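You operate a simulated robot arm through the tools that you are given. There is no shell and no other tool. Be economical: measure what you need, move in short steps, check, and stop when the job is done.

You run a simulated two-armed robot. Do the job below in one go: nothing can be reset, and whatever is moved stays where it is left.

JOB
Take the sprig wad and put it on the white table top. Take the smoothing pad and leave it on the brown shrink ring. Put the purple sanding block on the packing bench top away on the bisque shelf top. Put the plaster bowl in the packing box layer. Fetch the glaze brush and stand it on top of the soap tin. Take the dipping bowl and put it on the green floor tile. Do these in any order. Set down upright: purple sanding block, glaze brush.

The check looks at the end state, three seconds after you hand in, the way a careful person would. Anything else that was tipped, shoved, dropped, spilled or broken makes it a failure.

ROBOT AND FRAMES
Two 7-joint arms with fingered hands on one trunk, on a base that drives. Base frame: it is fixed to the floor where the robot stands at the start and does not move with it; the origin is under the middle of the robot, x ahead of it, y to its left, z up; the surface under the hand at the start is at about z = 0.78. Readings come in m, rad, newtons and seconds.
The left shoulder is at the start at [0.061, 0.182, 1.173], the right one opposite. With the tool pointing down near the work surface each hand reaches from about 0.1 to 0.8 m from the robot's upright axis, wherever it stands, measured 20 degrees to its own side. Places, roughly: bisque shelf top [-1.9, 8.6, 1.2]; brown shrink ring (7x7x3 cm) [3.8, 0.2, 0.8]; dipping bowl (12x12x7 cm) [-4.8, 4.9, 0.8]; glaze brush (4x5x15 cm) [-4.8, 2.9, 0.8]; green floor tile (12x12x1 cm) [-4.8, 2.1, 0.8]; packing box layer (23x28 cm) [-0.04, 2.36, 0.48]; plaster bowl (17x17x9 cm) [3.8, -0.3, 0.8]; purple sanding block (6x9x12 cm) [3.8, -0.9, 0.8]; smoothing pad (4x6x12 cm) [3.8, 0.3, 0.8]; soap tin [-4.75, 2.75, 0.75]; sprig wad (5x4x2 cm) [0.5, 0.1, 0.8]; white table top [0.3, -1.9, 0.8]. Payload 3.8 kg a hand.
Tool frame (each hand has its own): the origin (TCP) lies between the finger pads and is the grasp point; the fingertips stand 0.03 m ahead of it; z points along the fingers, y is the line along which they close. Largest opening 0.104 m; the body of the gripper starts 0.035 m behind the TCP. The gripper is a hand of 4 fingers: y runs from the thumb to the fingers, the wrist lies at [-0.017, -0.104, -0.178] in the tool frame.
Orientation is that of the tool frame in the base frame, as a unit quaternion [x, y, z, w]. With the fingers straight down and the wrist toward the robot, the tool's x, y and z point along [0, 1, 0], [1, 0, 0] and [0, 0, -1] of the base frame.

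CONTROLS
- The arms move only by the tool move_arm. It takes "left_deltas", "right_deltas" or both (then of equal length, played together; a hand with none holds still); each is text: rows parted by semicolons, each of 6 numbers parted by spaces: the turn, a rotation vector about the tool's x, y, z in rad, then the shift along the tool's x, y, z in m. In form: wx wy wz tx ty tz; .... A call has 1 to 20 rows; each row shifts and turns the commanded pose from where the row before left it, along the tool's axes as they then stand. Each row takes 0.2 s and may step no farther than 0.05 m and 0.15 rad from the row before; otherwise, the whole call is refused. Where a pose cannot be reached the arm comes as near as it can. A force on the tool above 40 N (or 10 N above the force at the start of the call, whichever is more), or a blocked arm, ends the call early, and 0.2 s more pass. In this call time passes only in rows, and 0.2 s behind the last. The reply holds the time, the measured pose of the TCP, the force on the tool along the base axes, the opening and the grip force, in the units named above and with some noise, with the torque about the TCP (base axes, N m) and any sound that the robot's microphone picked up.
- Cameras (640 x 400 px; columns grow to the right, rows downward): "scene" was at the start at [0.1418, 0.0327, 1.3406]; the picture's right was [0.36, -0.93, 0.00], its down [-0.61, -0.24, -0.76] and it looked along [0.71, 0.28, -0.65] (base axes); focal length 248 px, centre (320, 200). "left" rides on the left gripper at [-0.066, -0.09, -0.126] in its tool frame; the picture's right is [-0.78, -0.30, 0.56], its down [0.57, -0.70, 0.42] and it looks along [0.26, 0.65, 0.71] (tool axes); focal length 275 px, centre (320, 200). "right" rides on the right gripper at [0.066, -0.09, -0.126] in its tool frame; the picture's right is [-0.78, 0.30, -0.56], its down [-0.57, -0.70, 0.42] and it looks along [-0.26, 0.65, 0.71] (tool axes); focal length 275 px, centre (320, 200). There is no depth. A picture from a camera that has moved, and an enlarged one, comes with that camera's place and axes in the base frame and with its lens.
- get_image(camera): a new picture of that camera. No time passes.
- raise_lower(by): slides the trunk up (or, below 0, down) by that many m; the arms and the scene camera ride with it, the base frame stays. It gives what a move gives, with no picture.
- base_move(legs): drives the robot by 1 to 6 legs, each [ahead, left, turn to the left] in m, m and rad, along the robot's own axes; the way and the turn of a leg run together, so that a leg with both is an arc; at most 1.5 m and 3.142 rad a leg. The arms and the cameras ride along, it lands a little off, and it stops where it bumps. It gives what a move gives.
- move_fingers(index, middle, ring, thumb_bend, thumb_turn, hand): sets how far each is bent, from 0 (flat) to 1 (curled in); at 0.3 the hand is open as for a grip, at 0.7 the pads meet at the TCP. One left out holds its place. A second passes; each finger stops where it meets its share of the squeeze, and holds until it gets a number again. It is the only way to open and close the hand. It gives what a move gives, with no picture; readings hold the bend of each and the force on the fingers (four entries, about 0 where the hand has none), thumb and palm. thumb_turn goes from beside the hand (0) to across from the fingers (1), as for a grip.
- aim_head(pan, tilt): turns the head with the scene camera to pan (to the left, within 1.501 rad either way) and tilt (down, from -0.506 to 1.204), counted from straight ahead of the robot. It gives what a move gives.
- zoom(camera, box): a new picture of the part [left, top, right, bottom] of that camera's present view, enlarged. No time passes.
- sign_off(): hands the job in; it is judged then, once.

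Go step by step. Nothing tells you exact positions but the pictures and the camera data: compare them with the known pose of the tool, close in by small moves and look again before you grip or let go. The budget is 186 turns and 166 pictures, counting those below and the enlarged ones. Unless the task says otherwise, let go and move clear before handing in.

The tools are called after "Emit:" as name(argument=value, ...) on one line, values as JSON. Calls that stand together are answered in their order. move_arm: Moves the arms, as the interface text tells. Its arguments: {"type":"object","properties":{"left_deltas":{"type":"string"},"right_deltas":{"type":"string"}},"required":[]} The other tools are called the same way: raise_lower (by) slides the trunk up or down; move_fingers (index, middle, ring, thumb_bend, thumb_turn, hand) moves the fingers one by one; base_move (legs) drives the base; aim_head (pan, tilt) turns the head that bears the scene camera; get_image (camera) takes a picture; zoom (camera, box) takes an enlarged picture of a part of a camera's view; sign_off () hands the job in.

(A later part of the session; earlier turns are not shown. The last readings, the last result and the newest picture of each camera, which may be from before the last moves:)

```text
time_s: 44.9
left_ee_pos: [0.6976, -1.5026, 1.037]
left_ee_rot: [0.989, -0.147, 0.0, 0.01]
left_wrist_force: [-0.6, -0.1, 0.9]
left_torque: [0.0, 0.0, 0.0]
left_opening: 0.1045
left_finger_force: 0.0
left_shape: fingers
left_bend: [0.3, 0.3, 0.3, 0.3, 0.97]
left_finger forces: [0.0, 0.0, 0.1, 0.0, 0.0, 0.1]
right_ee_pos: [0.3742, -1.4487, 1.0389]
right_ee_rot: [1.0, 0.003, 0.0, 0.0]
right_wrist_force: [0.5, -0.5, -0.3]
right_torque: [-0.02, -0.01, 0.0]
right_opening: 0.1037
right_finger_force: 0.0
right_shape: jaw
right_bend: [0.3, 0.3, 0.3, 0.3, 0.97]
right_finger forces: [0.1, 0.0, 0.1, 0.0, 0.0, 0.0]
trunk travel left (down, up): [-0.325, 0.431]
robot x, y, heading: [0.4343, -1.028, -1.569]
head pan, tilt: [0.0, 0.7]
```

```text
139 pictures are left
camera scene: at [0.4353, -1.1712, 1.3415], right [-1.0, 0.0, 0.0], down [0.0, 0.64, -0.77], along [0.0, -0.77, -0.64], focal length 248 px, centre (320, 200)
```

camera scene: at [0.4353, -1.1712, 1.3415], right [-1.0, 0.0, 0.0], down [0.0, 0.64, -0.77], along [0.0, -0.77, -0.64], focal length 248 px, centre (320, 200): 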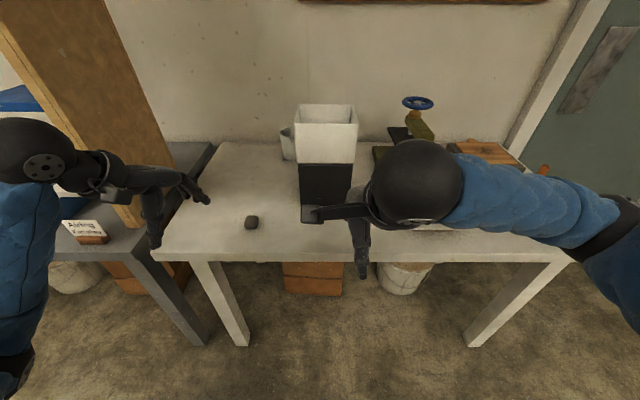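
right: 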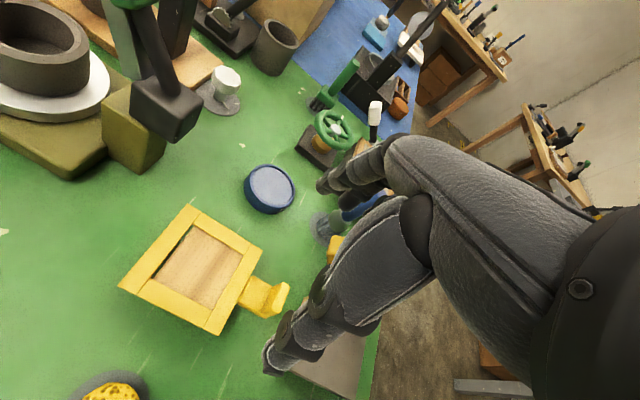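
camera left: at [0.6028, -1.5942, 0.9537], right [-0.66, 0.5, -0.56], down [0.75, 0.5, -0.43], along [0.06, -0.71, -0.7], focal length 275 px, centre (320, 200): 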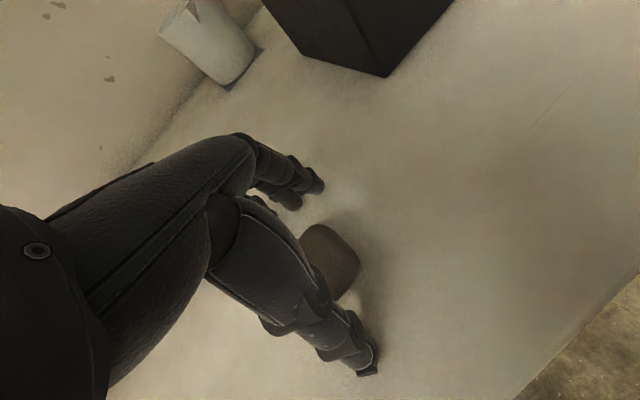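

Job 1 done: the wad lies alone on the white table. Now I back off, turn left and drive down the aisle to the packing bench.

Emit:
base_move(legs=[[-0.13, 0, 0], [0, 0, 1.571], [1.1, 0, 0], [0.95, 0, 0]])

Emit:
aim_head(pan=0.15, tilt=0.4)

Emit:
get_image(camera="scene")

```text
time_s: 59.7
left_ee_pos: [2.9633, -0.6794, 1.0355]
left_ee_rot: [0.803, 0.595, 0.006, 0.006]
left_wrist_force: [-0.1, -0.2, -0.7]
left_torque: [0.0, -0.01, -0.03]
left_opening: 0.1044
left_finger_force: 0.1
left_shape: fingers
left_bend: [0.3, 0.3, 0.3, 0.3, 0.97]
left_finger forces: [0.0, 0.0, 0.0, 0.0, 0.1, 0.0]
right_ee_pos: [2.907, -1.0036, 1.0377]
right_ee_rot: [0.706, 0.708, 0.0, -0.001]
right_wrist_force: [0.1, -0.3, 1.1]
right_torque: [0.01, 0.02, -0.01]
right_opening: 0.1039
right_finger_force: 0.1
right_shape: jaw
right_bend: [0.3, 0.3, 0.3, 0.3, 0.97]
right_finger forces: [0.0, 0.0, 0.0, 0.0, 0.1, 0.0]
trunk travel left (down, up): [-0.325, 0.431]
robot x, y, heading: [2.4808, -0.9432, 0.009]
head pan, tilt: [0.0, 0.7]
```

```text
time_s: 60.5
left_ee_pos: [2.962, -0.6802, 1.0359]
left_ee_rot: [0.803, 0.596, 0.007, 0.008]
left_wrist_force: [0.4, 0.1, -0.1]
left_torque: [0.0, 0.02, 0.01]
left_opening: 0.1044
left_finger_force: 0.0
left_shape: fingers
left_bend: [0.3, 0.3, 0.3, 0.3, 0.97]
left_finger forces: [0.1, 0.0, 0.0, 0.0, 0.0, 0.1]
right_ee_pos: [2.9071, -1.0041, 1.0386]
right_ee_rot: [0.706, 0.708, 0.001, 0.0]
right_wrist_force: [0.3, 0.2, 0.7]
right_torque: [-0.03, 0.01, -0.03]
right_opening: 0.1038
right_finger_force: 0.0
right_shape: jaw
right_bend: [0.3, 0.3, 0.3, 0.3, 0.97]
right_finger forces: [0.1, 0.1, 0.0, 0.0, 0.0, 0.0]
trunk travel left (down, up): [-0.325, 0.431]
robot x, y, heading: [2.4852, -0.9435, 0.0]
head pan, tilt: [0.15, 0.4]
```

```text
138 pictures are left
camera scene: at [2.6376, -0.9261, 1.3681], right [0.15, -0.99, 0.0], down [-0.39, -0.06, -0.92], along [0.91, 0.14, -0.39], focal length 248 px, centre (320, 200)
```

scene: 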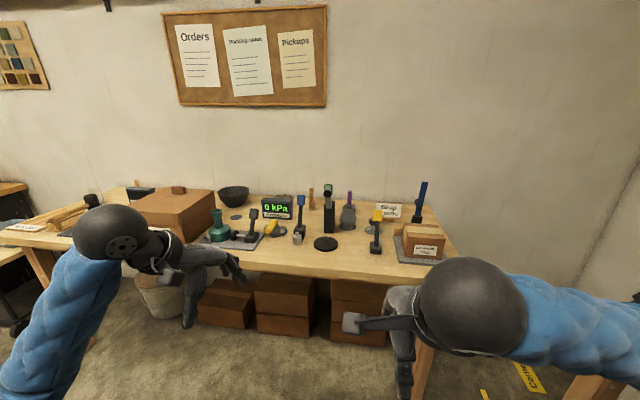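

I see the packing bench: dark bowl, blocks with coloured handles. Zooming in to identify items.

Emit:
zoom(camera="scene", box=[200, 170, 460, 280])

Emit:
zoom(camera="scene", box=[0, 160, 260, 270])

```text
2.46 times, centred on (330, 225) of scene
camera zoom: at [2.6376, -0.9261, 1.3681], right [0.15, -0.99, 0.0], down [-0.39, -0.06, -0.92], along [0.91, 0.14, -0.39], focal length 611 px, centre (295, 138)
```

zoom: 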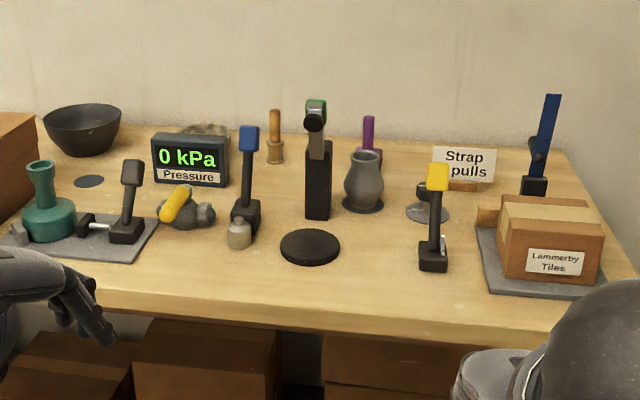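

```text
2.46 times, centred on (130, 215) of scene
camera zoom: at [2.6376, -0.9261, 1.3681], right [0.15, -0.99, 0.0], down [-0.39, -0.06, -0.92], along [0.91, 0.14, -0.39], focal length 611 px, centre (788, 163)
```

zoom: 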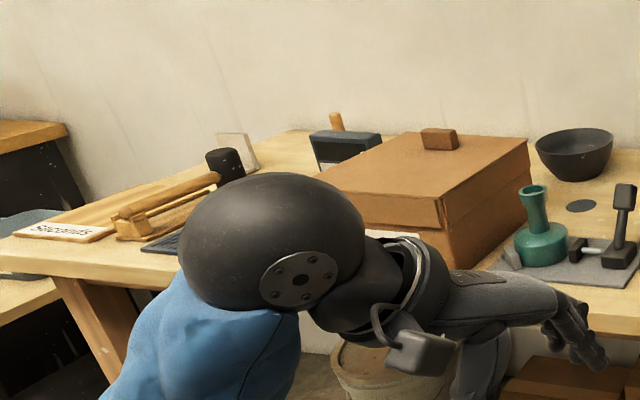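

The plaster bowl is near (3.85, -0.25); the purple-handled block is behind the grey vase near (3.84, -0.91). First I go left to see the smoothing pad and ring.

Emit:
base_move(legs=[[0.15, 0, 0], [0, 1.0, 0]])

Emit:
get_image(camera="scene")

```text
time_s: 66.7
left_ee_pos: [3.1189, 0.3203, 1.0347]
left_ee_rot: [0.807, 0.591, 0.006, 0.007]
left_wrist_force: [0.3, -0.8, -0.2]
left_torque: [0.0, -0.04, -0.01]
left_opening: 0.1043
left_finger_force: 0.0
left_shape: fingers
left_bend: [0.3, 0.3, 0.3, 0.3, 0.97]
left_finger forces: [0.0, 0.0, 0.1, 0.0, 0.0, 0.0]
right_ee_pos: [3.0598, -0.003, 1.0404]
right_ee_rot: [0.709, 0.705, 0.001, 0.0]
right_wrist_force: [-0.1, 1.4, -0.3]
right_torque: [0.01, 0.01, -0.01]
right_opening: 0.1035
right_finger_force: 0.1
right_shape: jaw
right_bend: [0.3, 0.3, 0.3, 0.3, 0.97]
right_finger forces: [0.0, 0.0, 0.0, 0.0, 0.1, 0.1]
trunk travel left (down, up): [-0.325, 0.431]
robot x, y, heading: [2.6361, 0.0623, -0.008]
head pan, tilt: [0.15, 0.4]
```

```text
135 pictures are left
camera scene: at [2.7922, 0.0781, 1.3682], right [0.14, -0.99, 0.0], down [-0.39, -0.06, -0.92], along [0.91, 0.13, -0.39], focal length 248 px, centre (320, 200)
```

scene: 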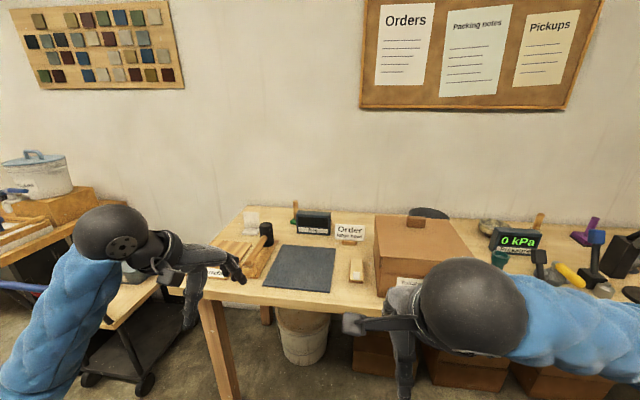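

Emit:
zoom(camera="scene", box=[230, 190, 390, 300])

Emit:
zoom(camera="scene", box=[370, 190, 640, 310])

```text
3.64 times, centred on (310, 245) of scene
camera zoom: at [2.7922, 0.0781, 1.3682], right [0.14, -0.99, 0.0], down [-0.39, -0.06, -0.92], along [0.91, 0.13, -0.39], focal length 903 px, centre (356, 36)
```

zoom: 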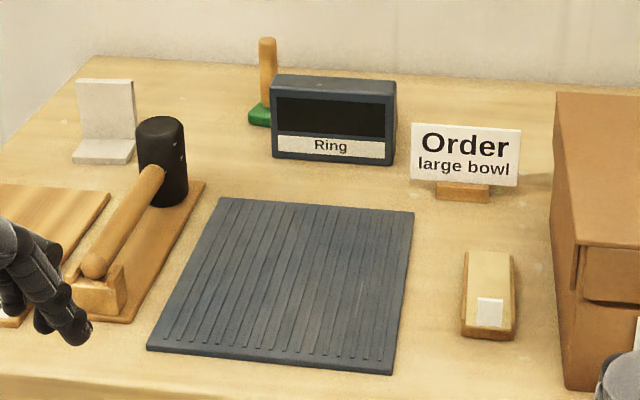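

```text
2.37 times, centred on (505, 250) of scene
camera zoom: at [2.7922, 0.0781, 1.3682], right [0.14, -0.99, 0.0], down [-0.39, -0.06, -0.92], along [0.91, 0.13, -0.39], focal length 588 px, centre (-118, 82)
```

zoom: 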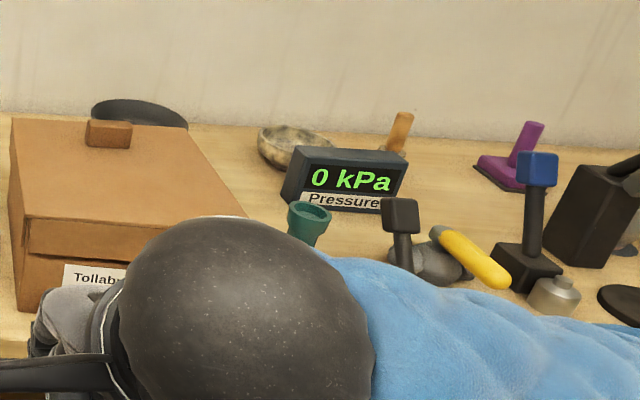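

The pad (green base, wooden handle) stands behind the "Ring" display; the ring is likely hidden behind the display. I raise the trunk for a better look and drive closer.

Emit:
raise_lower(by=0.25)

Emit:
base_move(legs=[[0.4, 0, 0.008]])

Emit:
aim_head(pan=0.1, tilt=0.75)

Emit:
get_image(camera="scene")

```text
time_s: 69.3
left_ee_pos: [3.1198, 0.3193, 1.285]
left_ee_rot: [0.807, 0.59, 0.007, 0.008]
left_wrist_force: [-0.4, 0.0, -0.1]
left_torque: [-0.02, 0.05, 0.02]
left_opening: 0.1046
left_finger_force: 0.0
left_shape: fingers
left_bend: [0.3, 0.3, 0.3, 0.3, 0.97]
left_finger forces: [0.0, 0.0, 0.0, 0.0, 0.0, 0.1]
right_ee_pos: [3.061, -0.0033, 1.2893]
right_ee_rot: [0.71, 0.705, 0.0, 0.0]
right_wrist_force: [-1.0, -0.3, 0.1]
right_torque: [0.01, 0.02, -0.01]
right_opening: 0.1039
right_finger_force: 0.0
right_shape: jaw
right_bend: [0.3, 0.3, 0.3, 0.3, 0.97]
right_finger forces: [0.0, 0.1, 0.0, 0.0, 0.0, 0.0]
trunk travel left (down, up): [-0.575, 0.181]
robot x, y, heading: [2.6365, 0.0626, -0.006]
head pan, tilt: [0.15, 0.4]
```

```text
time_s: 71.8
left_ee_pos: [3.5139, 0.3251, 1.2865]
left_ee_rot: [0.803, 0.596, 0.007, 0.007]
left_wrist_force: [0.2, -0.7, -0.1]
left_torque: [0.01, 0.0, -0.03]
left_opening: 0.1044
left_finger_force: 0.1
left_shape: fingers
left_bend: [0.3, 0.3, 0.3, 0.3, 0.97]
left_finger forces: [0.0, 0.0, 0.0, 0.1, 0.0, 0.1]
right_ee_pos: [3.4591, 0.0, 1.2895]
right_ee_rot: [0.705, 0.709, 0.0, 0.0]
right_wrist_force: [0.7, 0.8, -0.6]
right_torque: [0.02, -0.02, 0.03]
right_opening: 0.104
right_finger_force: 0.1
right_shape: jaw
right_bend: [0.3, 0.3, 0.3, 0.3, 0.97]
right_finger forces: [0.0, 0.1, 0.0, 0.1, 0.1, 0.0]
trunk travel left (down, up): [-0.575, 0.181]
robot x, y, heading: [3.0363, 0.0616, 0.004]
head pan, tilt: [0.15, 0.4]
```

```text
time_s: 72.6
left_ee_pos: [3.513, 0.3253, 1.2867]
left_ee_rot: [0.803, 0.596, 0.007, 0.007]
left_wrist_force: [0.8, 0.0, 0.0]
left_torque: [0.01, -0.02, -0.03]
left_opening: 0.1044
left_finger_force: 0.0
left_shape: fingers
left_bend: [0.3, 0.3, 0.3, 0.3, 0.97]
left_finger forces: [0.0, 0.0, 0.0, 0.0, 0.0, 0.0]
right_ee_pos: [3.4587, 0.002, 1.2891]
right_ee_rot: [0.705, 0.709, -0.001, -0.001]
right_wrist_force: [-0.4, -0.2, -1.0]
right_torque: [-0.01, 0.02, 0.01]
right_opening: 0.1038
right_finger_force: 0.0
right_shape: jaw
right_bend: [0.3, 0.3, 0.3, 0.3, 0.97]
right_finger forces: [0.0, 0.0, 0.1, 0.0, 0.0, 0.0]
trunk travel left (down, up): [-0.575, 0.181]
robot x, y, heading: [3.0388, 0.0601, 0.007]
head pan, tilt: [0.099, 0.75]
```

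```text
132 pictures are left
camera scene: at [3.1308, 0.0732, 1.5889], right [0.1, -0.99, 0.0], down [-0.68, -0.07, -0.73], along [0.73, 0.08, -0.68], focal length 248 px, centre (320, 200)
```

scene: 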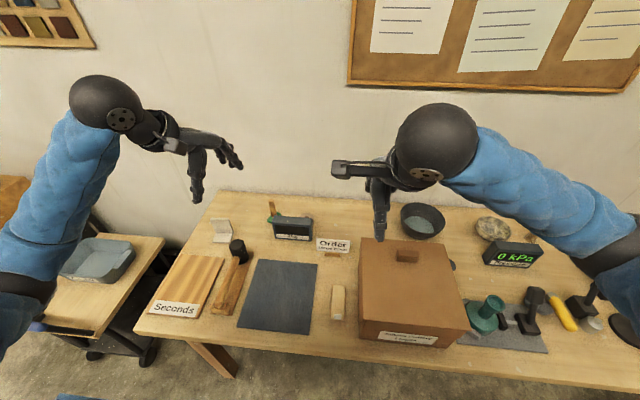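

Emit:
zoom(camera="scene", box=[230, 180, 390, 280])

Emit:
get_image(camera="left")

```text
4.00 times, centred on (310, 230) of scene
camera zoom: at [3.1308, 0.0732, 1.5889], right [0.1, -0.99, 0.0], down [-0.68, -0.07, -0.73], along [0.73, 0.08, -0.68], focal length 993 px, centre (360, 80)
```

zoom: 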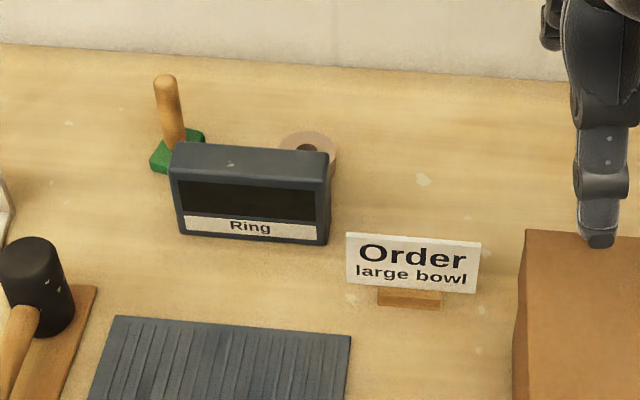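

```text
130 pictures are left
camera left: at [3.4064, 0.289, 1.4094], right [-0.5, -0.66, -0.56], down [-0.5, 0.75, -0.44], along [0.71, 0.06, -0.7], focal length 275 px, centre (320, 200)
```

left: 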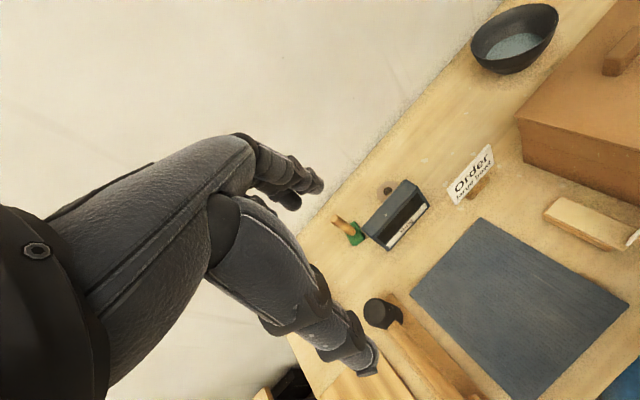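

Ring is at about (3.838, 0.203), pad at (3.837, 0.346), the display stands in front of them (top z≈0.895). I'll approach closer and use a 45° yaw with the left hand.

Emit:
base_move(legs=[[0.12, 0, 0]])

Emit:
move_arm(left_deltas="0 0 0.15 0 0 0; 0 0 0.15 0 0 0; 0 0 0.15 0 0 0; 0 0 0.04 0 0 0; 0 0 0 0.03 0.03 0; 0 0 0 0.03 0.03 0; 0 0 0 0.03 0.03 0; 0 0 0 0.03 0.02 0.03; 0 0 0 0 0 0.05; 0 0 0 0 0 0.05; 0 0 0 0 0 0.05")

Emit:
get_image(camera="left")

Emit:
get_image(camera="scene")

```text
time_s: 73.9
left_ee_pos: [3.6372, 0.3259, 1.2855]
left_ee_rot: [0.803, 0.596, 0.007, 0.006]
left_wrist_force: [0.2, -0.2, 0.3]
left_torque: [0.03, 0.01, -0.01]
left_opening: 0.1045
left_finger_force: 0.1
left_shape: fingers
left_bend: [0.3, 0.3, 0.3, 0.3, 0.97]
left_finger forces: [0.0, 0.0, 0.1, 0.0, 0.1, 0.1]
right_ee_pos: [3.5821, 0.0015, 1.2898]
right_ee_rot: [0.705, 0.709, 0.0, 0.001]
right_wrist_force: [0.1, -0.5, -0.7]
right_torque: [-0.01, 0.02, 0.0]
right_opening: 0.1039
right_finger_force: 0.1
right_shape: jaw
right_bend: [0.3, 0.3, 0.3, 0.3, 0.97]
right_finger forces: [0.0, 0.0, 0.0, 0.0, 0.0, 0.1]
trunk travel left (down, up): [-0.575, 0.181]
robot x, y, heading: [3.1605, 0.0606, -0.0]
head pan, tilt: [0.099, 0.75]
```

```text
time_s: 76.3
left_ee_pos: [3.8058, 0.3354, 1.109]
left_ee_rot: [0.924, 0.383, 0.009, 0.006]
left_wrist_force: [-0.3, -0.2, -0.6]
left_torque: [-0.02, -0.02, 0.02]
left_opening: 0.1049
left_finger_force: 0.1
left_shape: fingers
left_bend: [0.3, 0.3, 0.3, 0.3, 0.97]
left_finger forces: [0.0, 0.0, 0.1, 0.1, 0.0, 0.0]
right_ee_pos: [3.5827, 0.0012, 1.2896]
right_ee_rot: [0.705, 0.709, 0.0, -0.001]
right_wrist_force: [-0.3, -0.2, 0.4]
right_torque: [0.02, -0.02, 0.01]
right_opening: 0.1037
right_finger_force: 0.0
right_shape: jaw
right_bend: [0.3, 0.3, 0.3, 0.3, 0.97]
right_finger forces: [0.1, 0.0, 0.0, 0.0, 0.0, 0.0]
trunk travel left (down, up): [-0.575, 0.181]
robot x, y, heading: [3.157, 0.0664, 0.005]
head pan, tilt: [0.099, 0.75]
```

```text
129 pictures are left
camera left: at [3.6942, 0.3523, 1.2317], right [-0.75, -0.34, -0.57], down [-0.08, 0.9, -0.43], along [0.66, -0.27, -0.7], focal length 275 px, centre (320, 200)
```

left: 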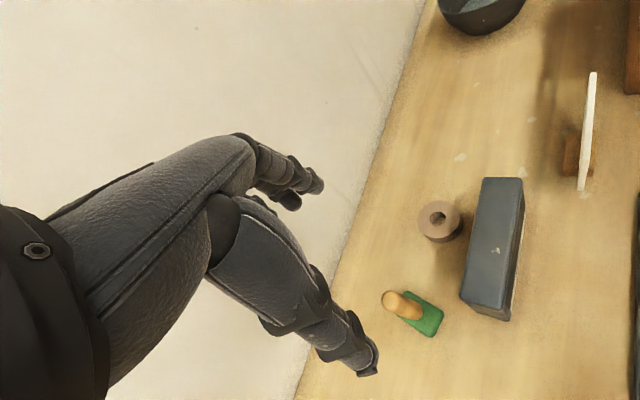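

```text
128 pictures are left
camera scene: at [3.2555, 0.0737, 1.5888], right [0.1, -0.99, 0.0], down [-0.68, -0.07, -0.73], along [0.73, 0.08, -0.68], focal length 248 px, centre (320, 200)
```

scene: 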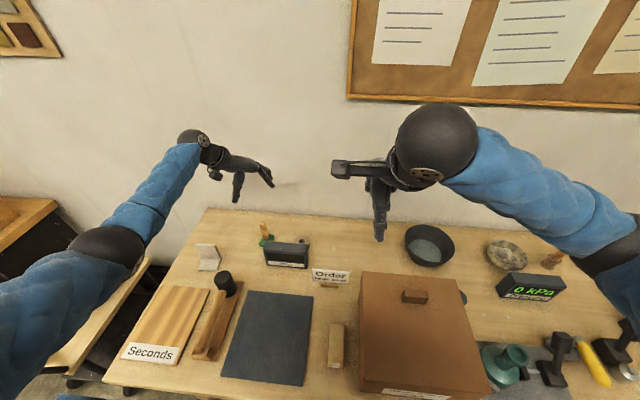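

Estimates agree: pad handle (3.836, 0.343), ring (3.832, 0.206). Aligning and lowering the hand to just around the handle's top.

Emit:
move_arm(left_deltas="0 0 0 0.027 0.0155 0; 0 0 0 0 0 0.05; 0 0 0 0 0 0.05; 0 0 0 0 0 0.04; 0 0 0 0 0 0.02")

Emit:
get_image(camera="left")

Emit:
zoom(camera="scene", box=[200, 180, 360, 280])

```text
time_s: 77.5
left_ee_pos: [3.7917, 0.3148, 0.9595]
left_ee_rot: [0.924, 0.383, 0.007, 0.005]
left_wrist_force: [0.4, 0.0, 0.1]
left_torque: [-0.01, -0.01, -0.03]
left_opening: 0.1043
left_finger_force: 0.1
left_shape: fingers
left_bend: [0.3, 0.3, 0.3, 0.3, 0.97]
left_finger forces: [0.1, 0.1, 0.0, 0.1, 0.0, 0.0]
left hand out of reach, approached as far as the arm can: row 2, 3, 4, 5
right_ee_pos: [3.5829, 0.0015, 1.2898]
right_ee_rot: [0.705, 0.709, 0.0, 0.0]
right_wrist_force: [1.0, 0.3, -0.2]
right_torque: [0.01, -0.01, 0.02]
right_opening: 0.1037
right_finger_force: 0.0
right_shape: jaw
right_bend: [0.3, 0.3, 0.3, 0.3, 0.97]
right_finger forces: [0.0, 0.0, 0.0, 0.0, 0.1, 0.0]
trunk travel left (down, up): [-0.575, 0.181]
robot x, y, heading: [3.1574, 0.0617, 0.004]
head pan, tilt: [0.099, 0.75]
```

```text
127 pictures are left
camera left: at [3.6791, 0.3319, 1.0827], right [-0.75, -0.34, -0.57], down [-0.08, 0.9, -0.43], along [0.66, -0.27, -0.7], focal length 275 px, centre (320, 200)
```

left: 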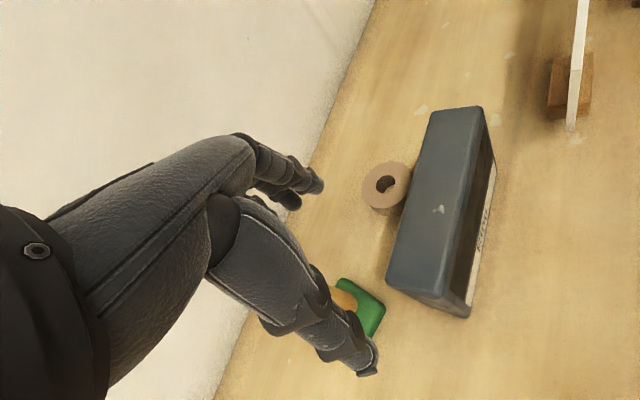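

```text
4.00 times, centred on (280, 230) of scene
camera zoom: at [3.255, 0.0738, 1.5888], right [0.1, -0.99, 0.0], down [-0.68, -0.07, -0.73], along [0.73, 0.08, -0.68], focal length 993 px, centre (480, 80)
```

zoom: 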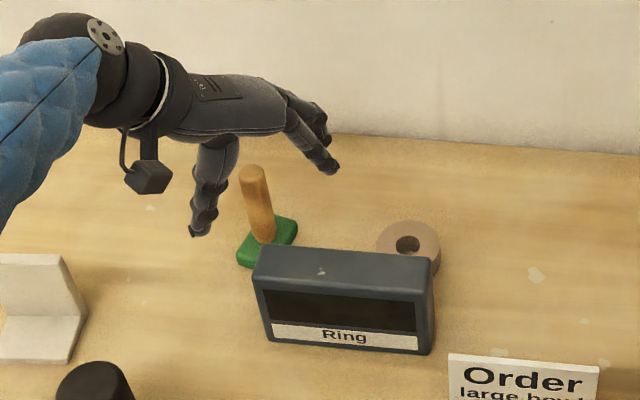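

The arm ran out of reach. I lift it, lower the trunk and shift the base left, then retry.

Emit:
move_arm(left_deltas="0 0 0 0 0 -0.05; 0 0 0 0 0 -0.05; 0 0 0 0 0 -0.05; 0 0 0 0 0 -0.05; 0 0 0 0 0 -0.05")

Emit:
raise_lower(by=-0.2)

Emit:
base_move(legs=[[0.03, 0.1, 0]])

```text
time_s: 78.7
left_ee_pos: [3.7836, 0.3154, 1.2103]
left_ee_rot: [0.924, 0.383, 0.007, 0.005]
left_wrist_force: [0.0, 0.3, 0.0]
left_torque: [-0.01, -0.03, 0.0]
left_opening: 0.1047
left_finger_force: 0.1
left_shape: fingers
left_bend: [0.3, 0.3, 0.3, 0.3, 0.97]
left_finger forces: [0.0, 0.0, 0.0, 0.0, 0.0, 0.0]
right_ee_pos: [3.5831, 0.0018, 1.2892]
right_ee_rot: [0.705, 0.709, -0.001, 0.0]
right_wrist_force: [0.1, -0.4, -0.2]
right_torque: [-0.01, 0.03, -0.03]
right_opening: 0.1036
right_finger_force: 0.1
right_shape: jaw
right_bend: [0.3, 0.3, 0.3, 0.3, 0.97]
right_finger forces: [0.0, 0.0, 0.0, 0.0, 0.0, 0.0]
trunk travel left (down, up): [-0.575, 0.181]
robot x, y, heading: [3.1579, 0.06, 0.001]
head pan, tilt: [0.099, 0.75]
```

```text
time_s: 80.8
left_ee_pos: [3.7855, 0.3158, 1.0111]
left_ee_rot: [0.924, 0.383, 0.008, 0.006]
left_wrist_force: [-0.4, -0.8, 0.7]
left_torque: [0.01, -0.03, -0.03]
left_opening: 0.1045
left_finger_force: 0.0
left_shape: fingers
left_bend: [0.3, 0.3, 0.3, 0.3, 0.97]
left_finger forces: [0.0, 0.0, 0.0, 0.1, 0.0, 0.0]
right_ee_pos: [3.5813, 0.0023, 1.09]
right_ee_rot: [0.705, 0.709, 0.0, 0.0]
right_wrist_force: [0.4, -0.1, 0.3]
right_torque: [0.01, -0.02, 0.0]
right_opening: 0.1039
right_finger_force: 0.0
right_shape: jaw
right_bend: [0.3, 0.3, 0.3, 0.3, 0.97]
right_finger forces: [0.0, 0.1, 0.0, 0.0, 0.1, 0.0]
trunk travel left (down, up): [-0.375, 0.381]
robot x, y, heading: [3.1591, 0.0632, 0.001]
head pan, tilt: [0.099, 0.75]
```

```text
time_s: 82.0
left_ee_pos: [3.8166, 0.4164, 1.0123]
left_ee_rot: [0.924, 0.382, 0.007, 0.006]
left_wrist_force: [0.4, 0.7, -0.4]
left_torque: [-0.04, 0.06, 0.02]
left_opening: 0.1045
left_finger_force: 0.1
left_shape: fingers
left_bend: [0.3, 0.3, 0.3, 0.3, 0.97]
left_finger forces: [0.0, 0.0, 0.0, 0.0, 0.1, 0.1]
right_ee_pos: [3.6138, 0.102, 1.0886]
right_ee_rot: [0.705, 0.709, -0.002, 0.0]
right_wrist_force: [0.2, 0.6, -0.1]
right_torque: [-0.03, 0.03, 0.03]
right_opening: 0.1037
right_finger_force: 0.0
right_shape: jaw
right_bend: [0.3, 0.3, 0.3, 0.3, 0.97]
right_finger forces: [0.0, 0.0, 0.0, 0.0, 0.1, 0.0]
trunk travel left (down, up): [-0.375, 0.381]
robot x, y, heading: [3.1932, 0.1646, 0.003]
head pan, tilt: [0.099, 0.75]
```

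Now lateral alignment, then check.

Emit:
move_arm(left_deltas="0 0 0 -0.019 0.033 0; 0 0 0 -0.019 0.033 0")

Emit:
get_image(camera="left")

```text
time_s: 82.6
left_ee_pos: [3.8344, 0.3376, 1.011]
left_ee_rot: [0.923, 0.384, 0.008, 0.006]
left_wrist_force: [-0.6, -0.5, 0.5]
left_torque: [-0.01, 0.0, 0.01]
left_opening: 0.1045
left_finger_force: 0.1
left_shape: fingers
left_bend: [0.3, 0.3, 0.3, 0.3, 0.97]
left_finger forces: [0.0, 0.0, 0.1, 0.1, 0.1, 0.0]
right_ee_pos: [3.613, 0.1004, 1.0899]
right_ee_rot: [0.705, 0.709, 0.001, 0.0]
right_wrist_force: [-0.2, 0.2, 0.1]
right_torque: [0.0, 0.0, 0.02]
right_opening: 0.1039
right_finger_force: 0.0
right_shape: jaw
right_bend: [0.3, 0.3, 0.3, 0.3, 0.97]
right_finger forces: [0.0, 0.0, 0.0, 0.0, 0.0, 0.0]
trunk travel left (down, up): [-0.375, 0.381]
robot x, y, heading: [3.1885, 0.1672, 0.002]
head pan, tilt: [0.099, 0.75]
```

```text
125 pictures are left
camera left: at [3.7232, 0.3554, 1.1343], right [-0.75, -0.34, -0.57], down [-0.08, 0.9, -0.43], along [0.66, -0.27, -0.7], focal length 275 px, centre (320, 200)
```

left: 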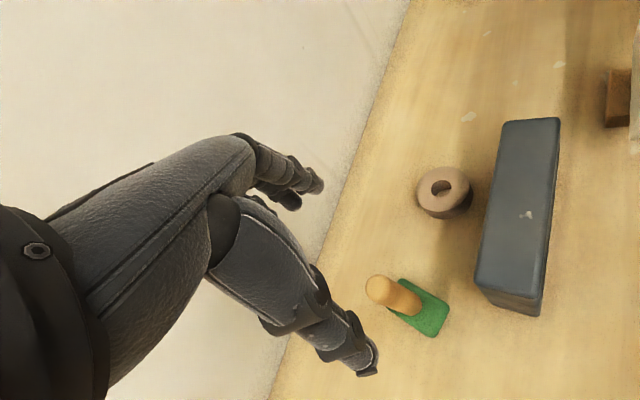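

Well aligned. Lowering around the handle.

Emit:
move_arm(left_deltas="0 0 0 0.002 -0.006 0; 0 0 0 0 0 0.04; 0 0 0 0 0 0.04; 0 0 0 0 0 0.02")

Emit:
get_image(camera="left")

Emit:
zoom(camera="scene", box=[200, 180, 400, 305])

```text
time_s: 83.6
left_ee_pos: [3.8357, 0.3465, 0.9125]
left_ee_rot: [0.924, 0.383, 0.008, 0.007]
left_wrist_force: [0.5, 1.0, 0.3]
left_torque: [0.03, -0.02, -0.03]
left_opening: 0.1047
left_finger_force: 0.1
left_shape: fingers
left_bend: [0.3, 0.3, 0.3, 0.3, 0.97]
left_finger forces: [0.0, 0.0, 0.0, 0.0, 0.0, 0.1]
right_ee_pos: [3.6125, 0.1001, 1.09]
right_ee_rot: [0.705, 0.709, 0.0, 0.0]
right_wrist_force: [-0.3, -0.4, 0.0]
right_torque: [0.03, 0.01, -0.01]
right_opening: 0.1038
right_finger_force: 0.1
right_shape: jaw
right_bend: [0.3, 0.3, 0.3, 0.3, 0.97]
right_finger forces: [0.1, 0.0, 0.0, 0.0, 0.1, 0.0]
trunk travel left (down, up): [-0.375, 0.381]
robot x, y, heading: [3.1882, 0.1615, 0.003]
head pan, tilt: [0.099, 0.75]
```

```text
124 pictures are left
camera left: at [3.7237, 0.364, 1.0352], right [-0.75, -0.34, -0.57], down [-0.08, 0.9, -0.43], along [0.66, -0.27, -0.7], focal length 275 px, centre (320, 200)
```

left: 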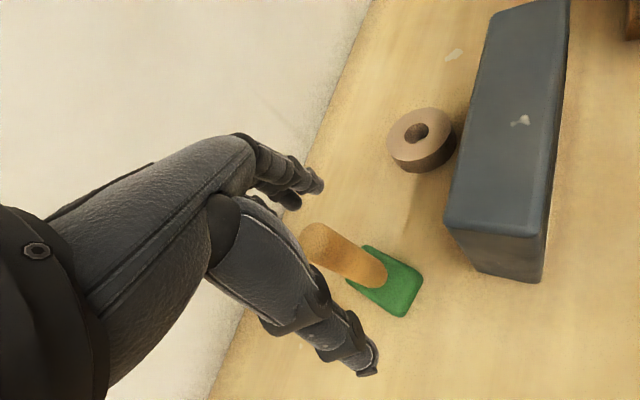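

```text
3.20 times, centred on (300, 242) of scene
camera zoom: at [3.3185, 0.1729, 1.3877], right [0.1, -0.99, 0.0], down [-0.68, -0.07, -0.73], along [0.73, 0.08, -0.68], focal length 794 px, centre (384, 64)
```

zoom: 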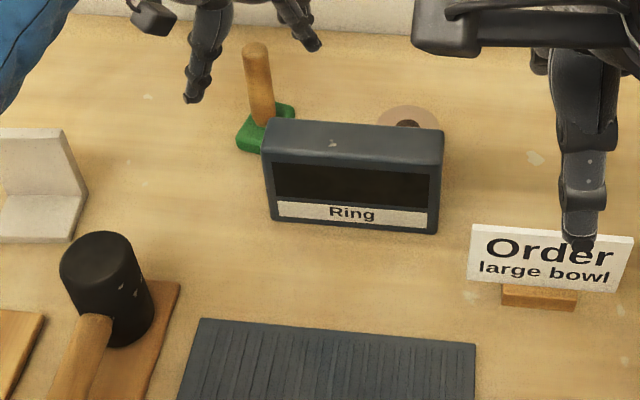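

The handle's top (z≈0.92) is between the fingers. Lower slightly and close.

Emit:
move_arm(left_deltas="0 0 0 -0.002 0 0.01")

Emit:
move_fingers(hand="left", index=0.7, middle=0.7, ring=0.7, thumb_bend=0.7)

Emit:
get_image(camera="left")

```text
time_s: 84.0
left_ee_pos: [3.8352, 0.3453, 0.9029]
left_ee_rot: [0.924, 0.383, 0.008, 0.005]
left_wrist_force: [0.4, 0.9, -0.2]
left_torque: [-0.03, -0.01, 0.02]
left_opening: 0.1048
left_finger_force: 0.0
left_shape: fingers
left_bend: [0.3, 0.3, 0.3, 0.3, 0.97]
left_finger forces: [0.0, 0.0, 0.0, 0.1, 0.1, 0.0]
right_ee_pos: [3.6134, 0.1001, 1.0901]
right_ee_rot: [0.705, 0.709, 0.0, 0.0]
right_wrist_force: [0.3, 0.3, 0.0]
right_torque: [0.0, 0.03, 0.01]
right_opening: 0.1037
right_finger_force: 0.0
right_shape: jaw
right_bend: [0.3, 0.3, 0.3, 0.3, 0.97]
right_finger forces: [0.1, 0.0, 0.1, 0.0, 0.1, 0.1]
trunk travel left (down, up): [-0.375, 0.381]
robot x, y, heading: [3.1869, 0.1627, 0.002]
head pan, tilt: [0.099, 0.75]
```

```text
time_s: 85.0
left_ee_pos: [3.8353, 0.3466, 0.9029]
left_ee_rot: [0.924, 0.382, 0.008, 0.005]
left_wrist_force: [0.9, -0.4, -0.1]
left_torque: [0.02, -0.02, 0.01]
left_opening: 0.0195
left_finger_force: 6.5
left_shape: fingers
left_bend: [0.63, 0.69, 0.7, 0.64, 0.97]
left_finger forces: [4.7, 1.1, 0.0, 0.1, 5.6, 0.0]
right_ee_pos: [3.6136, 0.1016, 1.0898]
right_ee_rot: [0.706, 0.709, 0.0, 0.0]
right_wrist_force: [-0.2, -0.2, -0.1]
right_torque: [0.0, 0.01, 0.04]
right_opening: 0.1037
right_finger_force: 0.2
right_shape: jaw
right_bend: [0.3, 0.3, 0.3, 0.3, 0.97]
right_finger forces: [0.0, 0.1, 0.0, 0.0, 0.1, 0.0]
trunk travel left (down, up): [-0.375, 0.381]
robot x, y, heading: [3.1895, 0.1637, 0.0]
head pan, tilt: [0.099, 0.75]
```

```text
122 pictures are left
camera left: at [3.723, 0.3629, 1.0261], right [-0.75, -0.34, -0.57], down [-0.08, 0.9, -0.43], along [0.66, -0.27, -0.7], focal length 275 px, centre (320, 200)
```

left: 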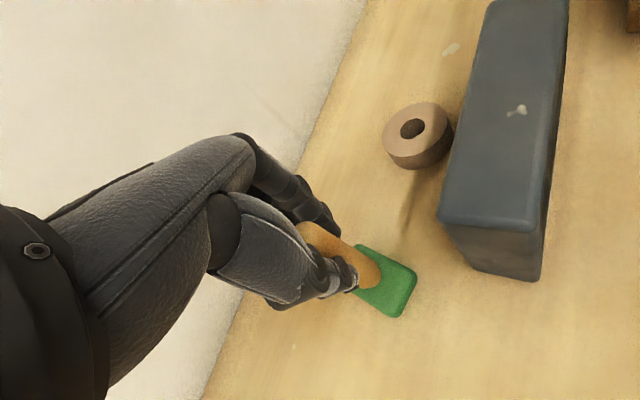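

Gripped lightly; I squeeze a bit more, then lift 8 cm.

Emit:
move_fingers(hand="left", index=0.85, middle=0.85, ring=0.85, thumb_bend=0.8)

Emit:
move_arm(left_deltas="0 0 0 0 0 -0.02; 0 0 0 0 0 -0.03; 0 0 0 0 0 -0.03")

Emit:
get_image(camera="left")

Emit:
zoom(camera="scene", box=[200, 160, 400, 285])

```text
time_s: 86.0
left_ee_pos: [3.8352, 0.3448, 0.9019]
left_ee_rot: [0.924, 0.383, 0.008, 0.005]
left_wrist_force: [-0.8, -0.7, 1.1]
left_torque: [-0.01, -0.01, 0.01]
left_opening: 0.0172
left_finger_force: 16.5
left_shape: fingers
left_bend: [0.61, 0.74, 0.85, 0.68, 0.93]
left_finger forces: [8.1, 6.4, 0.0, 0.0, 18.0, 0.0]
right_ee_pos: [3.612, 0.1008, 1.0883]
right_ee_rot: [0.705, 0.709, 0.0, 0.0]
right_wrist_force: [0.1, 0.9, 0.3]
right_torque: [0.01, -0.01, 0.0]
right_opening: 0.1039
right_finger_force: 0.2
right_shape: jaw
right_bend: [0.3, 0.3, 0.3, 0.3, 0.97]
right_finger forces: [0.0, 0.0, 0.0, 0.1, 0.0, 0.0]
trunk travel left (down, up): [-0.375, 0.381]
robot x, y, heading: [3.1871, 0.1628, 0.006]
head pan, tilt: [0.099, 0.75]
```

```text
time_s: 86.8
left_ee_pos: [3.8338, 0.3484, 0.983]
left_ee_rot: [0.924, 0.383, 0.008, 0.005]
left_wrist_force: [-0.3, -0.4, -1.0]
left_torque: [-0.02, -0.02, 0.01]
left_opening: 0.0174
left_finger_force: 16.1
left_shape: fingers
left_bend: [0.61, 0.74, 0.85, 0.68, 0.93]
left_finger forces: [8.3, 6.3, 0.0, 0.0, 17.9, 0.1]
right_ee_pos: [3.6113, 0.1004, 1.0904]
right_ee_rot: [0.706, 0.709, 0.0, 0.0]
right_wrist_force: [-0.2, -0.3, -0.8]
right_torque: [-0.02, -0.01, 0.0]
right_opening: 0.1037
right_finger_force: 0.0
right_shape: jaw
right_bend: [0.3, 0.3, 0.3, 0.3, 0.97]
right_finger forces: [0.0, 0.0, 0.1, 0.0, 0.0, 0.0]
trunk travel left (down, up): [-0.375, 0.381]
robot x, y, heading: [3.1863, 0.1649, 0.006]
head pan, tilt: [0.099, 0.75]
```

```text
121 pictures are left
camera left: at [3.7212, 0.3654, 1.1059], right [-0.75, -0.34, -0.57], down [-0.08, 0.9, -0.43], along [0.66, -0.27, -0.7], focal length 275 px, centre (320, 200)
```

left: 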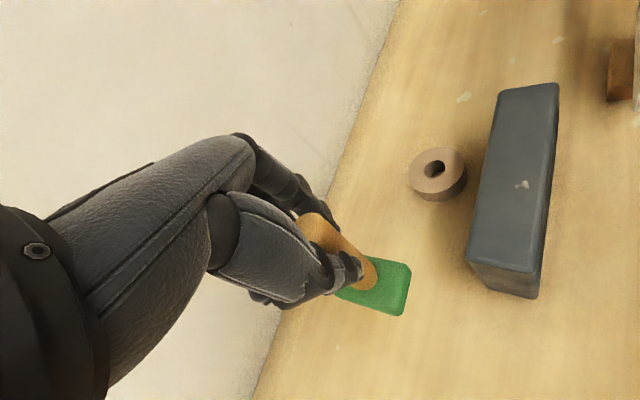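

```text
3.20 times, centred on (300, 222) of scene
camera zoom: at [3.3182, 0.1727, 1.3877], right [0.1, -0.99, 0.0], down [-0.68, -0.07, -0.73], along [0.73, 0.08, -0.68], focal length 794 px, centre (384, 128)
```

zoom: 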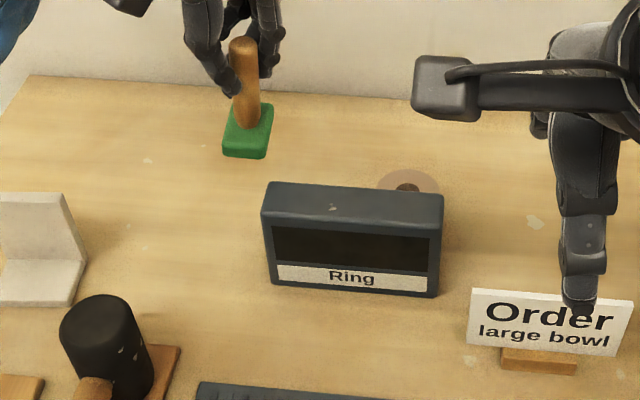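

The pad hangs upright. I raise slightly more, move it above the ring and look.

Emit:
move_arm(left_deltas="0 0 0 0 0 -0.03; 0 0 0 -0.025 0.026 0; 0 0 0 -0.025 0.026 0; 0 0 0 -0.025 0.026 0; 0 0 0 -0.025 0.027 0; 0 0 0 0 0 0")

Emit:
get_image(camera="left")

Emit:
zoom(camera="scene", box=[240, 160, 400, 260])

```text
time_s: 88.2
left_ee_pos: [3.8347, 0.2014, 1.013]
left_ee_rot: [0.924, 0.383, 0.007, 0.005]
left_wrist_force: [0.7, -0.1, -1.2]
left_torque: [-0.01, -0.02, 0.0]
left_opening: 0.0171
left_finger_force: 14.5
left_shape: fingers
left_bend: [0.59, 0.75, 0.85, 0.69, 0.94]
left_finger forces: [9.7, 4.1, 0.1, 0.0, 15.4, 0.1]
right_ee_pos: [3.6125, 0.1019, 1.0898]
right_ee_rot: [0.706, 0.708, 0.0, 0.0]
right_wrist_force: [0.2, -0.4, 0.3]
right_torque: [-0.01, 0.0, -0.03]
right_opening: 0.1036
right_finger_force: 0.1
right_shape: jaw
right_bend: [0.3, 0.3, 0.3, 0.3, 0.97]
right_finger forces: [0.1, 0.0, 0.1, 0.1, 0.1, 0.1]
trunk travel left (down, up): [-0.375, 0.381]
robot x, y, heading: [3.1874, 0.1611, 0.005]
head pan, tilt: [0.099, 0.75]
```

```text
119 pictures are left
camera left: at [3.7238, 0.2186, 1.1354], right [-0.75, -0.34, -0.57], down [-0.08, 0.9, -0.43], along [0.66, -0.27, -0.7], focal length 275 px, centre (320, 200)
```

left: 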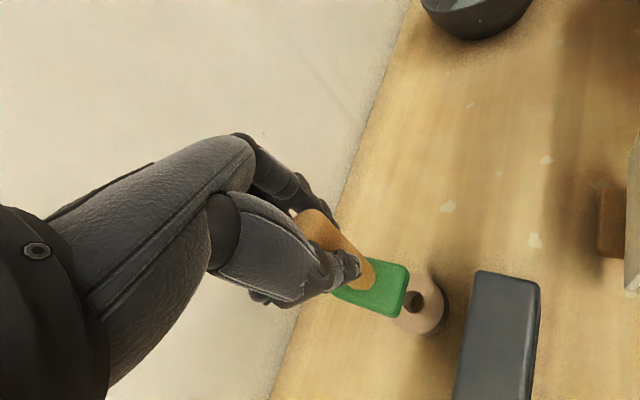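

```text
4.00 times, centred on (320, 210) of scene
camera zoom: at [3.3185, 0.1735, 1.3876], right [0.1, -0.99, 0.0], down [-0.68, -0.07, -0.73], along [0.73, 0.08, -0.68], focal length 993 px, centre (320, 160)
```

zoom: 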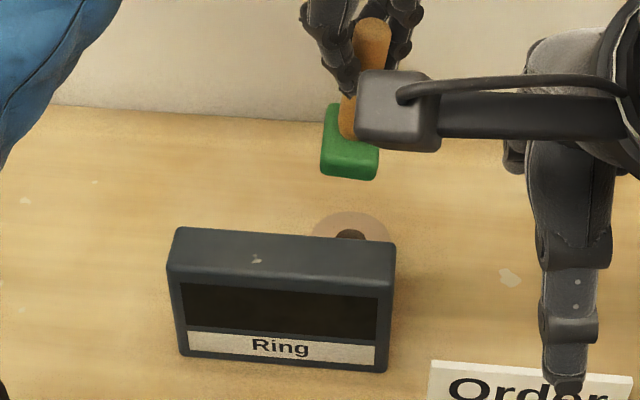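

Pad is aligned over the ring within a few mm. Lowering gently until contact.

Emit:
move_arm(left_deltas="0 0 0 0 0.003 0.03; 0 0 0 0 0 0.03; 0 0 0 0 0 0.01; 0 0 0 0 0 0.005; 0 0 0 0 0 0")

Emit:
get_image(camera="left")

Emit:
zoom(camera="scene", box=[240, 160, 400, 260])

```text
time_s: 89.4
left_ee_pos: [3.839, 0.1966, 0.9368]
left_ee_rot: [0.924, 0.383, 0.008, 0.006]
left_wrist_force: [-1.3, -0.4, -1.9]
left_torque: [-0.02, 0.0, 0.0]
left_opening: 0.017
left_finger_force: 14.3
left_shape: fingers
left_bend: [0.59, 0.75, 0.85, 0.69, 0.94]
left_finger forces: [9.9, 4.1, 0.0, 0.0, 15.2, 0.0]
right_ee_pos: [3.6123, 0.101, 1.0895]
right_ee_rot: [0.706, 0.709, 0.001, 0.0]
right_wrist_force: [0.6, -0.1, -0.2]
right_torque: [0.0, -0.02, 0.02]
right_opening: 0.1037
right_finger_force: 0.1
right_shape: jaw
right_bend: [0.3, 0.3, 0.3, 0.3, 0.97]
right_finger forces: [0.0, 0.1, 0.1, 0.0, 0.0, 0.1]
trunk travel left (down, up): [-0.375, 0.381]
robot x, y, heading: [3.1912, 0.1607, 0.007]
head pan, tilt: [0.099, 0.75]
```

```text
117 pictures are left
camera left: at [3.7268, 0.2147, 1.0597], right [-0.75, -0.34, -0.57], down [-0.08, 0.9, -0.43], along [0.66, -0.27, -0.7], focal length 275 px, centre (320, 200)
```

left: 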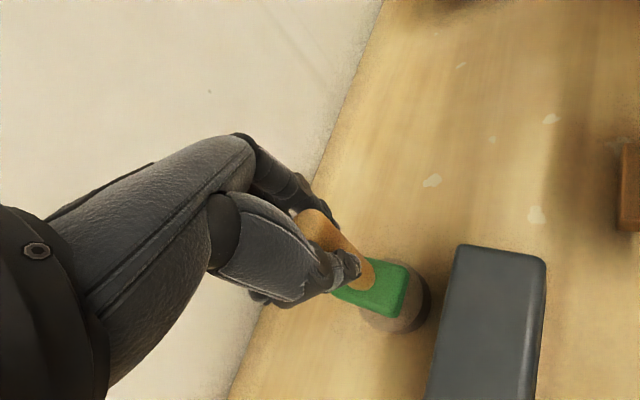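

```text
4.00 times, centred on (320, 210) of scene
camera zoom: at [3.3184, 0.1729, 1.3877], right [0.1, -0.99, 0.0], down [-0.68, -0.07, -0.73], along [0.73, 0.08, -0.68], focal length 993 px, centre (320, 160)
```

zoom: 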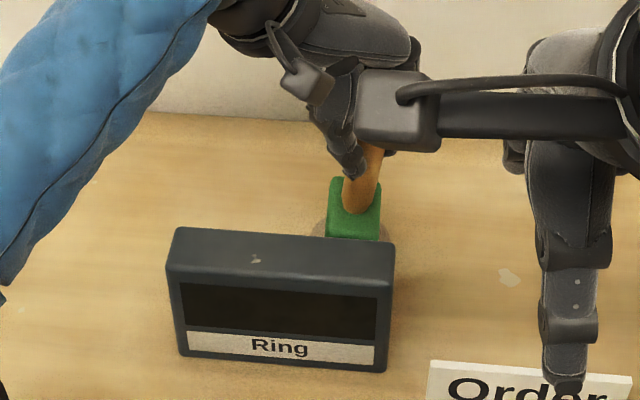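

Pad is just above the ring. Lower the last millimetres to contact.

Emit:
move_arm(left_deltas="0 0 0 -0.001 -0.003 0.002; 0 0 0 0 0 0.002; 0 0 0 0 0 0.002; 0 0 0 0 0 0.002")

```text
time_s: 90.4
left_ee_pos: [3.8368, 0.1982, 0.9286]
left_ee_rot: [0.923, 0.383, 0.008, 0.005]
left_wrist_force: [0.0, -0.6, -1.4]
left_torque: [0.03, 0.0, -0.01]
left_opening: 0.0174
left_finger_force: 14.4
left_shape: fingers
left_bend: [0.59, 0.75, 0.85, 0.7, 0.94]
left_finger forces: [9.7, 4.1, 0.0, 0.1, 15.1, 0.0]
right_ee_pos: [3.6132, 0.0998, 1.0883]
right_ee_rot: [0.705, 0.709, 0.0, 0.0]
right_wrist_force: [0.0, -0.4, 0.0]
right_torque: [0.0, 0.0, -0.01]
right_opening: 0.1038
right_finger_force: 0.0
right_shape: jaw
right_bend: [0.3, 0.3, 0.3, 0.3, 0.97]
right_finger forces: [0.0, 0.0, 0.0, 0.0, 0.0, 0.0]
trunk travel left (down, up): [-0.375, 0.381]
robot x, y, heading: [3.1901, 0.1625, -0.001]
head pan, tilt: [0.099, 0.75]
```

Emit:
move_arm(left_deltas="0 0 0 0 0 0.002; 0 0 0 0 0 0.002; 0 0 0 0 0 0.002")

Emit:
zoom(camera="left", box=[290, 200, 470, 350])

```text
time_s: 91.2
left_ee_pos: [3.8373, 0.199, 0.9251]
left_ee_rot: [0.924, 0.383, 0.008, 0.006]
left_wrist_force: [1.1, -0.3, 6.2]
left_torque: [-0.04, 0.07, 0.0]
left_opening: 0.0168
left_finger_force: 17.6
left_shape: fingers
left_bend: [0.59, 0.75, 0.85, 0.71, 0.94]
left_finger forces: [10.9, 7.3, 0.0, 0.1, 16.6, 0.1]
right_ee_pos: [3.6123, 0.1009, 1.0904]
right_ee_rot: [0.705, 0.709, 0.0, 0.0]
right_wrist_force: [0.1, -0.8, 0.3]
right_torque: [0.0, 0.02, -0.02]
right_opening: 0.1037
right_finger_force: 0.1
right_shape: jaw
right_bend: [0.3, 0.3, 0.3, 0.3, 0.97]
right_finger forces: [0.0, 0.1, 0.0, 0.1, 0.0, 0.0]
trunk travel left (down, up): [-0.375, 0.381]
robot x, y, heading: [3.1903, 0.164, 0.007]
head pan, tilt: [0.099, 0.75]
```

```text
2.67 times, centred on (380, 275) of left
camera zoom: at [3.725, 0.2172, 1.0473], right [-0.75, -0.34, -0.57], down [-0.08, 0.9, -0.43], along [0.66, -0.27, -0.7], focal length 734 px, centre (160, 0)
```

zoom: 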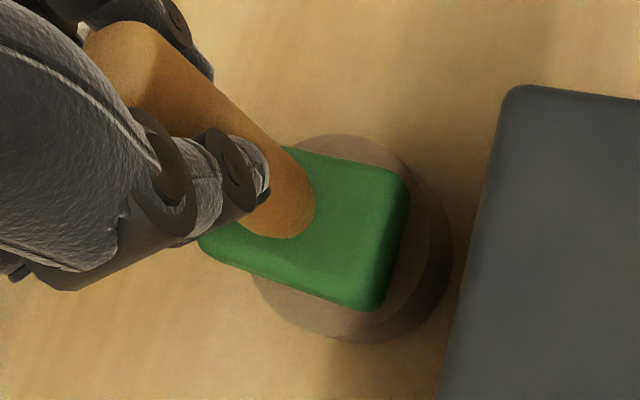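

Contact; the pad sits about 8 mm off the ring's centre. I lift a hair, shift and set it down again.

Emit:
move_arm(left_deltas="0 0 0 0 0 -0.008; 0 0 0 -0.007 -0.003 0; 0 0 0 0 0 0.004; 0 0 0 0 0 0.002; 0 0 0 0 0 0.002")

Emit:
zoom(camera="left", box=[290, 200, 470, 350])

```text
time_s: 92.4
left_ee_pos: [3.8313, 0.1979, 0.9262]
left_ee_rot: [0.923, 0.384, 0.009, 0.007]
left_wrist_force: [0.0, -0.2, 6.5]
left_torque: [-0.06, 0.06, -0.02]
left_opening: 0.0168
left_finger_force: 16.7
left_shape: fingers
left_bend: [0.59, 0.76, 0.85, 0.71, 0.94]
left_finger forces: [10.8, 6.7, 0.0, 0.1, 16.7, 0.0]
right_ee_pos: [3.6127, 0.1003, 1.0897]
right_ee_rot: [0.705, 0.709, 0.0, 0.001]
right_wrist_force: [0.4, 1.1, -0.7]
right_torque: [-0.01, -0.01, 0.01]
right_opening: 0.1039
right_finger_force: 0.0
right_shape: jaw
right_bend: [0.3, 0.3, 0.3, 0.3, 0.97]
right_finger forces: [0.0, 0.0, 0.0, 0.0, 0.0, 0.1]
trunk travel left (down, up): [-0.375, 0.381]
robot x, y, heading: [3.1906, 0.1618, 0.002]
head pan, tilt: [0.099, 0.75]
```

```text
2.67 times, centred on (380, 275) of left
camera zoom: at [3.718, 0.2143, 1.0479], right [-0.75, -0.34, -0.57], down [-0.08, 0.9, -0.43], along [0.66, -0.27, -0.7], focal length 734 px, centre (160, 0)
```

zoom: 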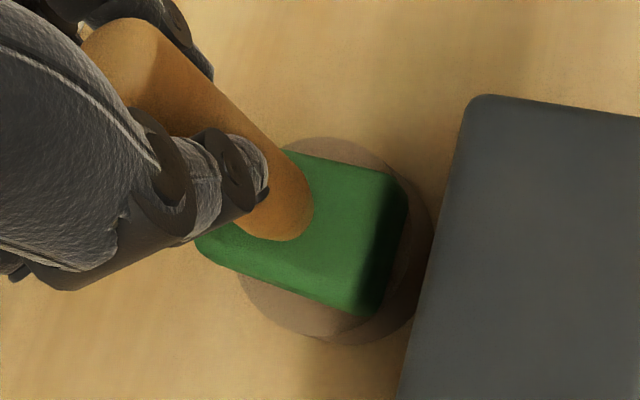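

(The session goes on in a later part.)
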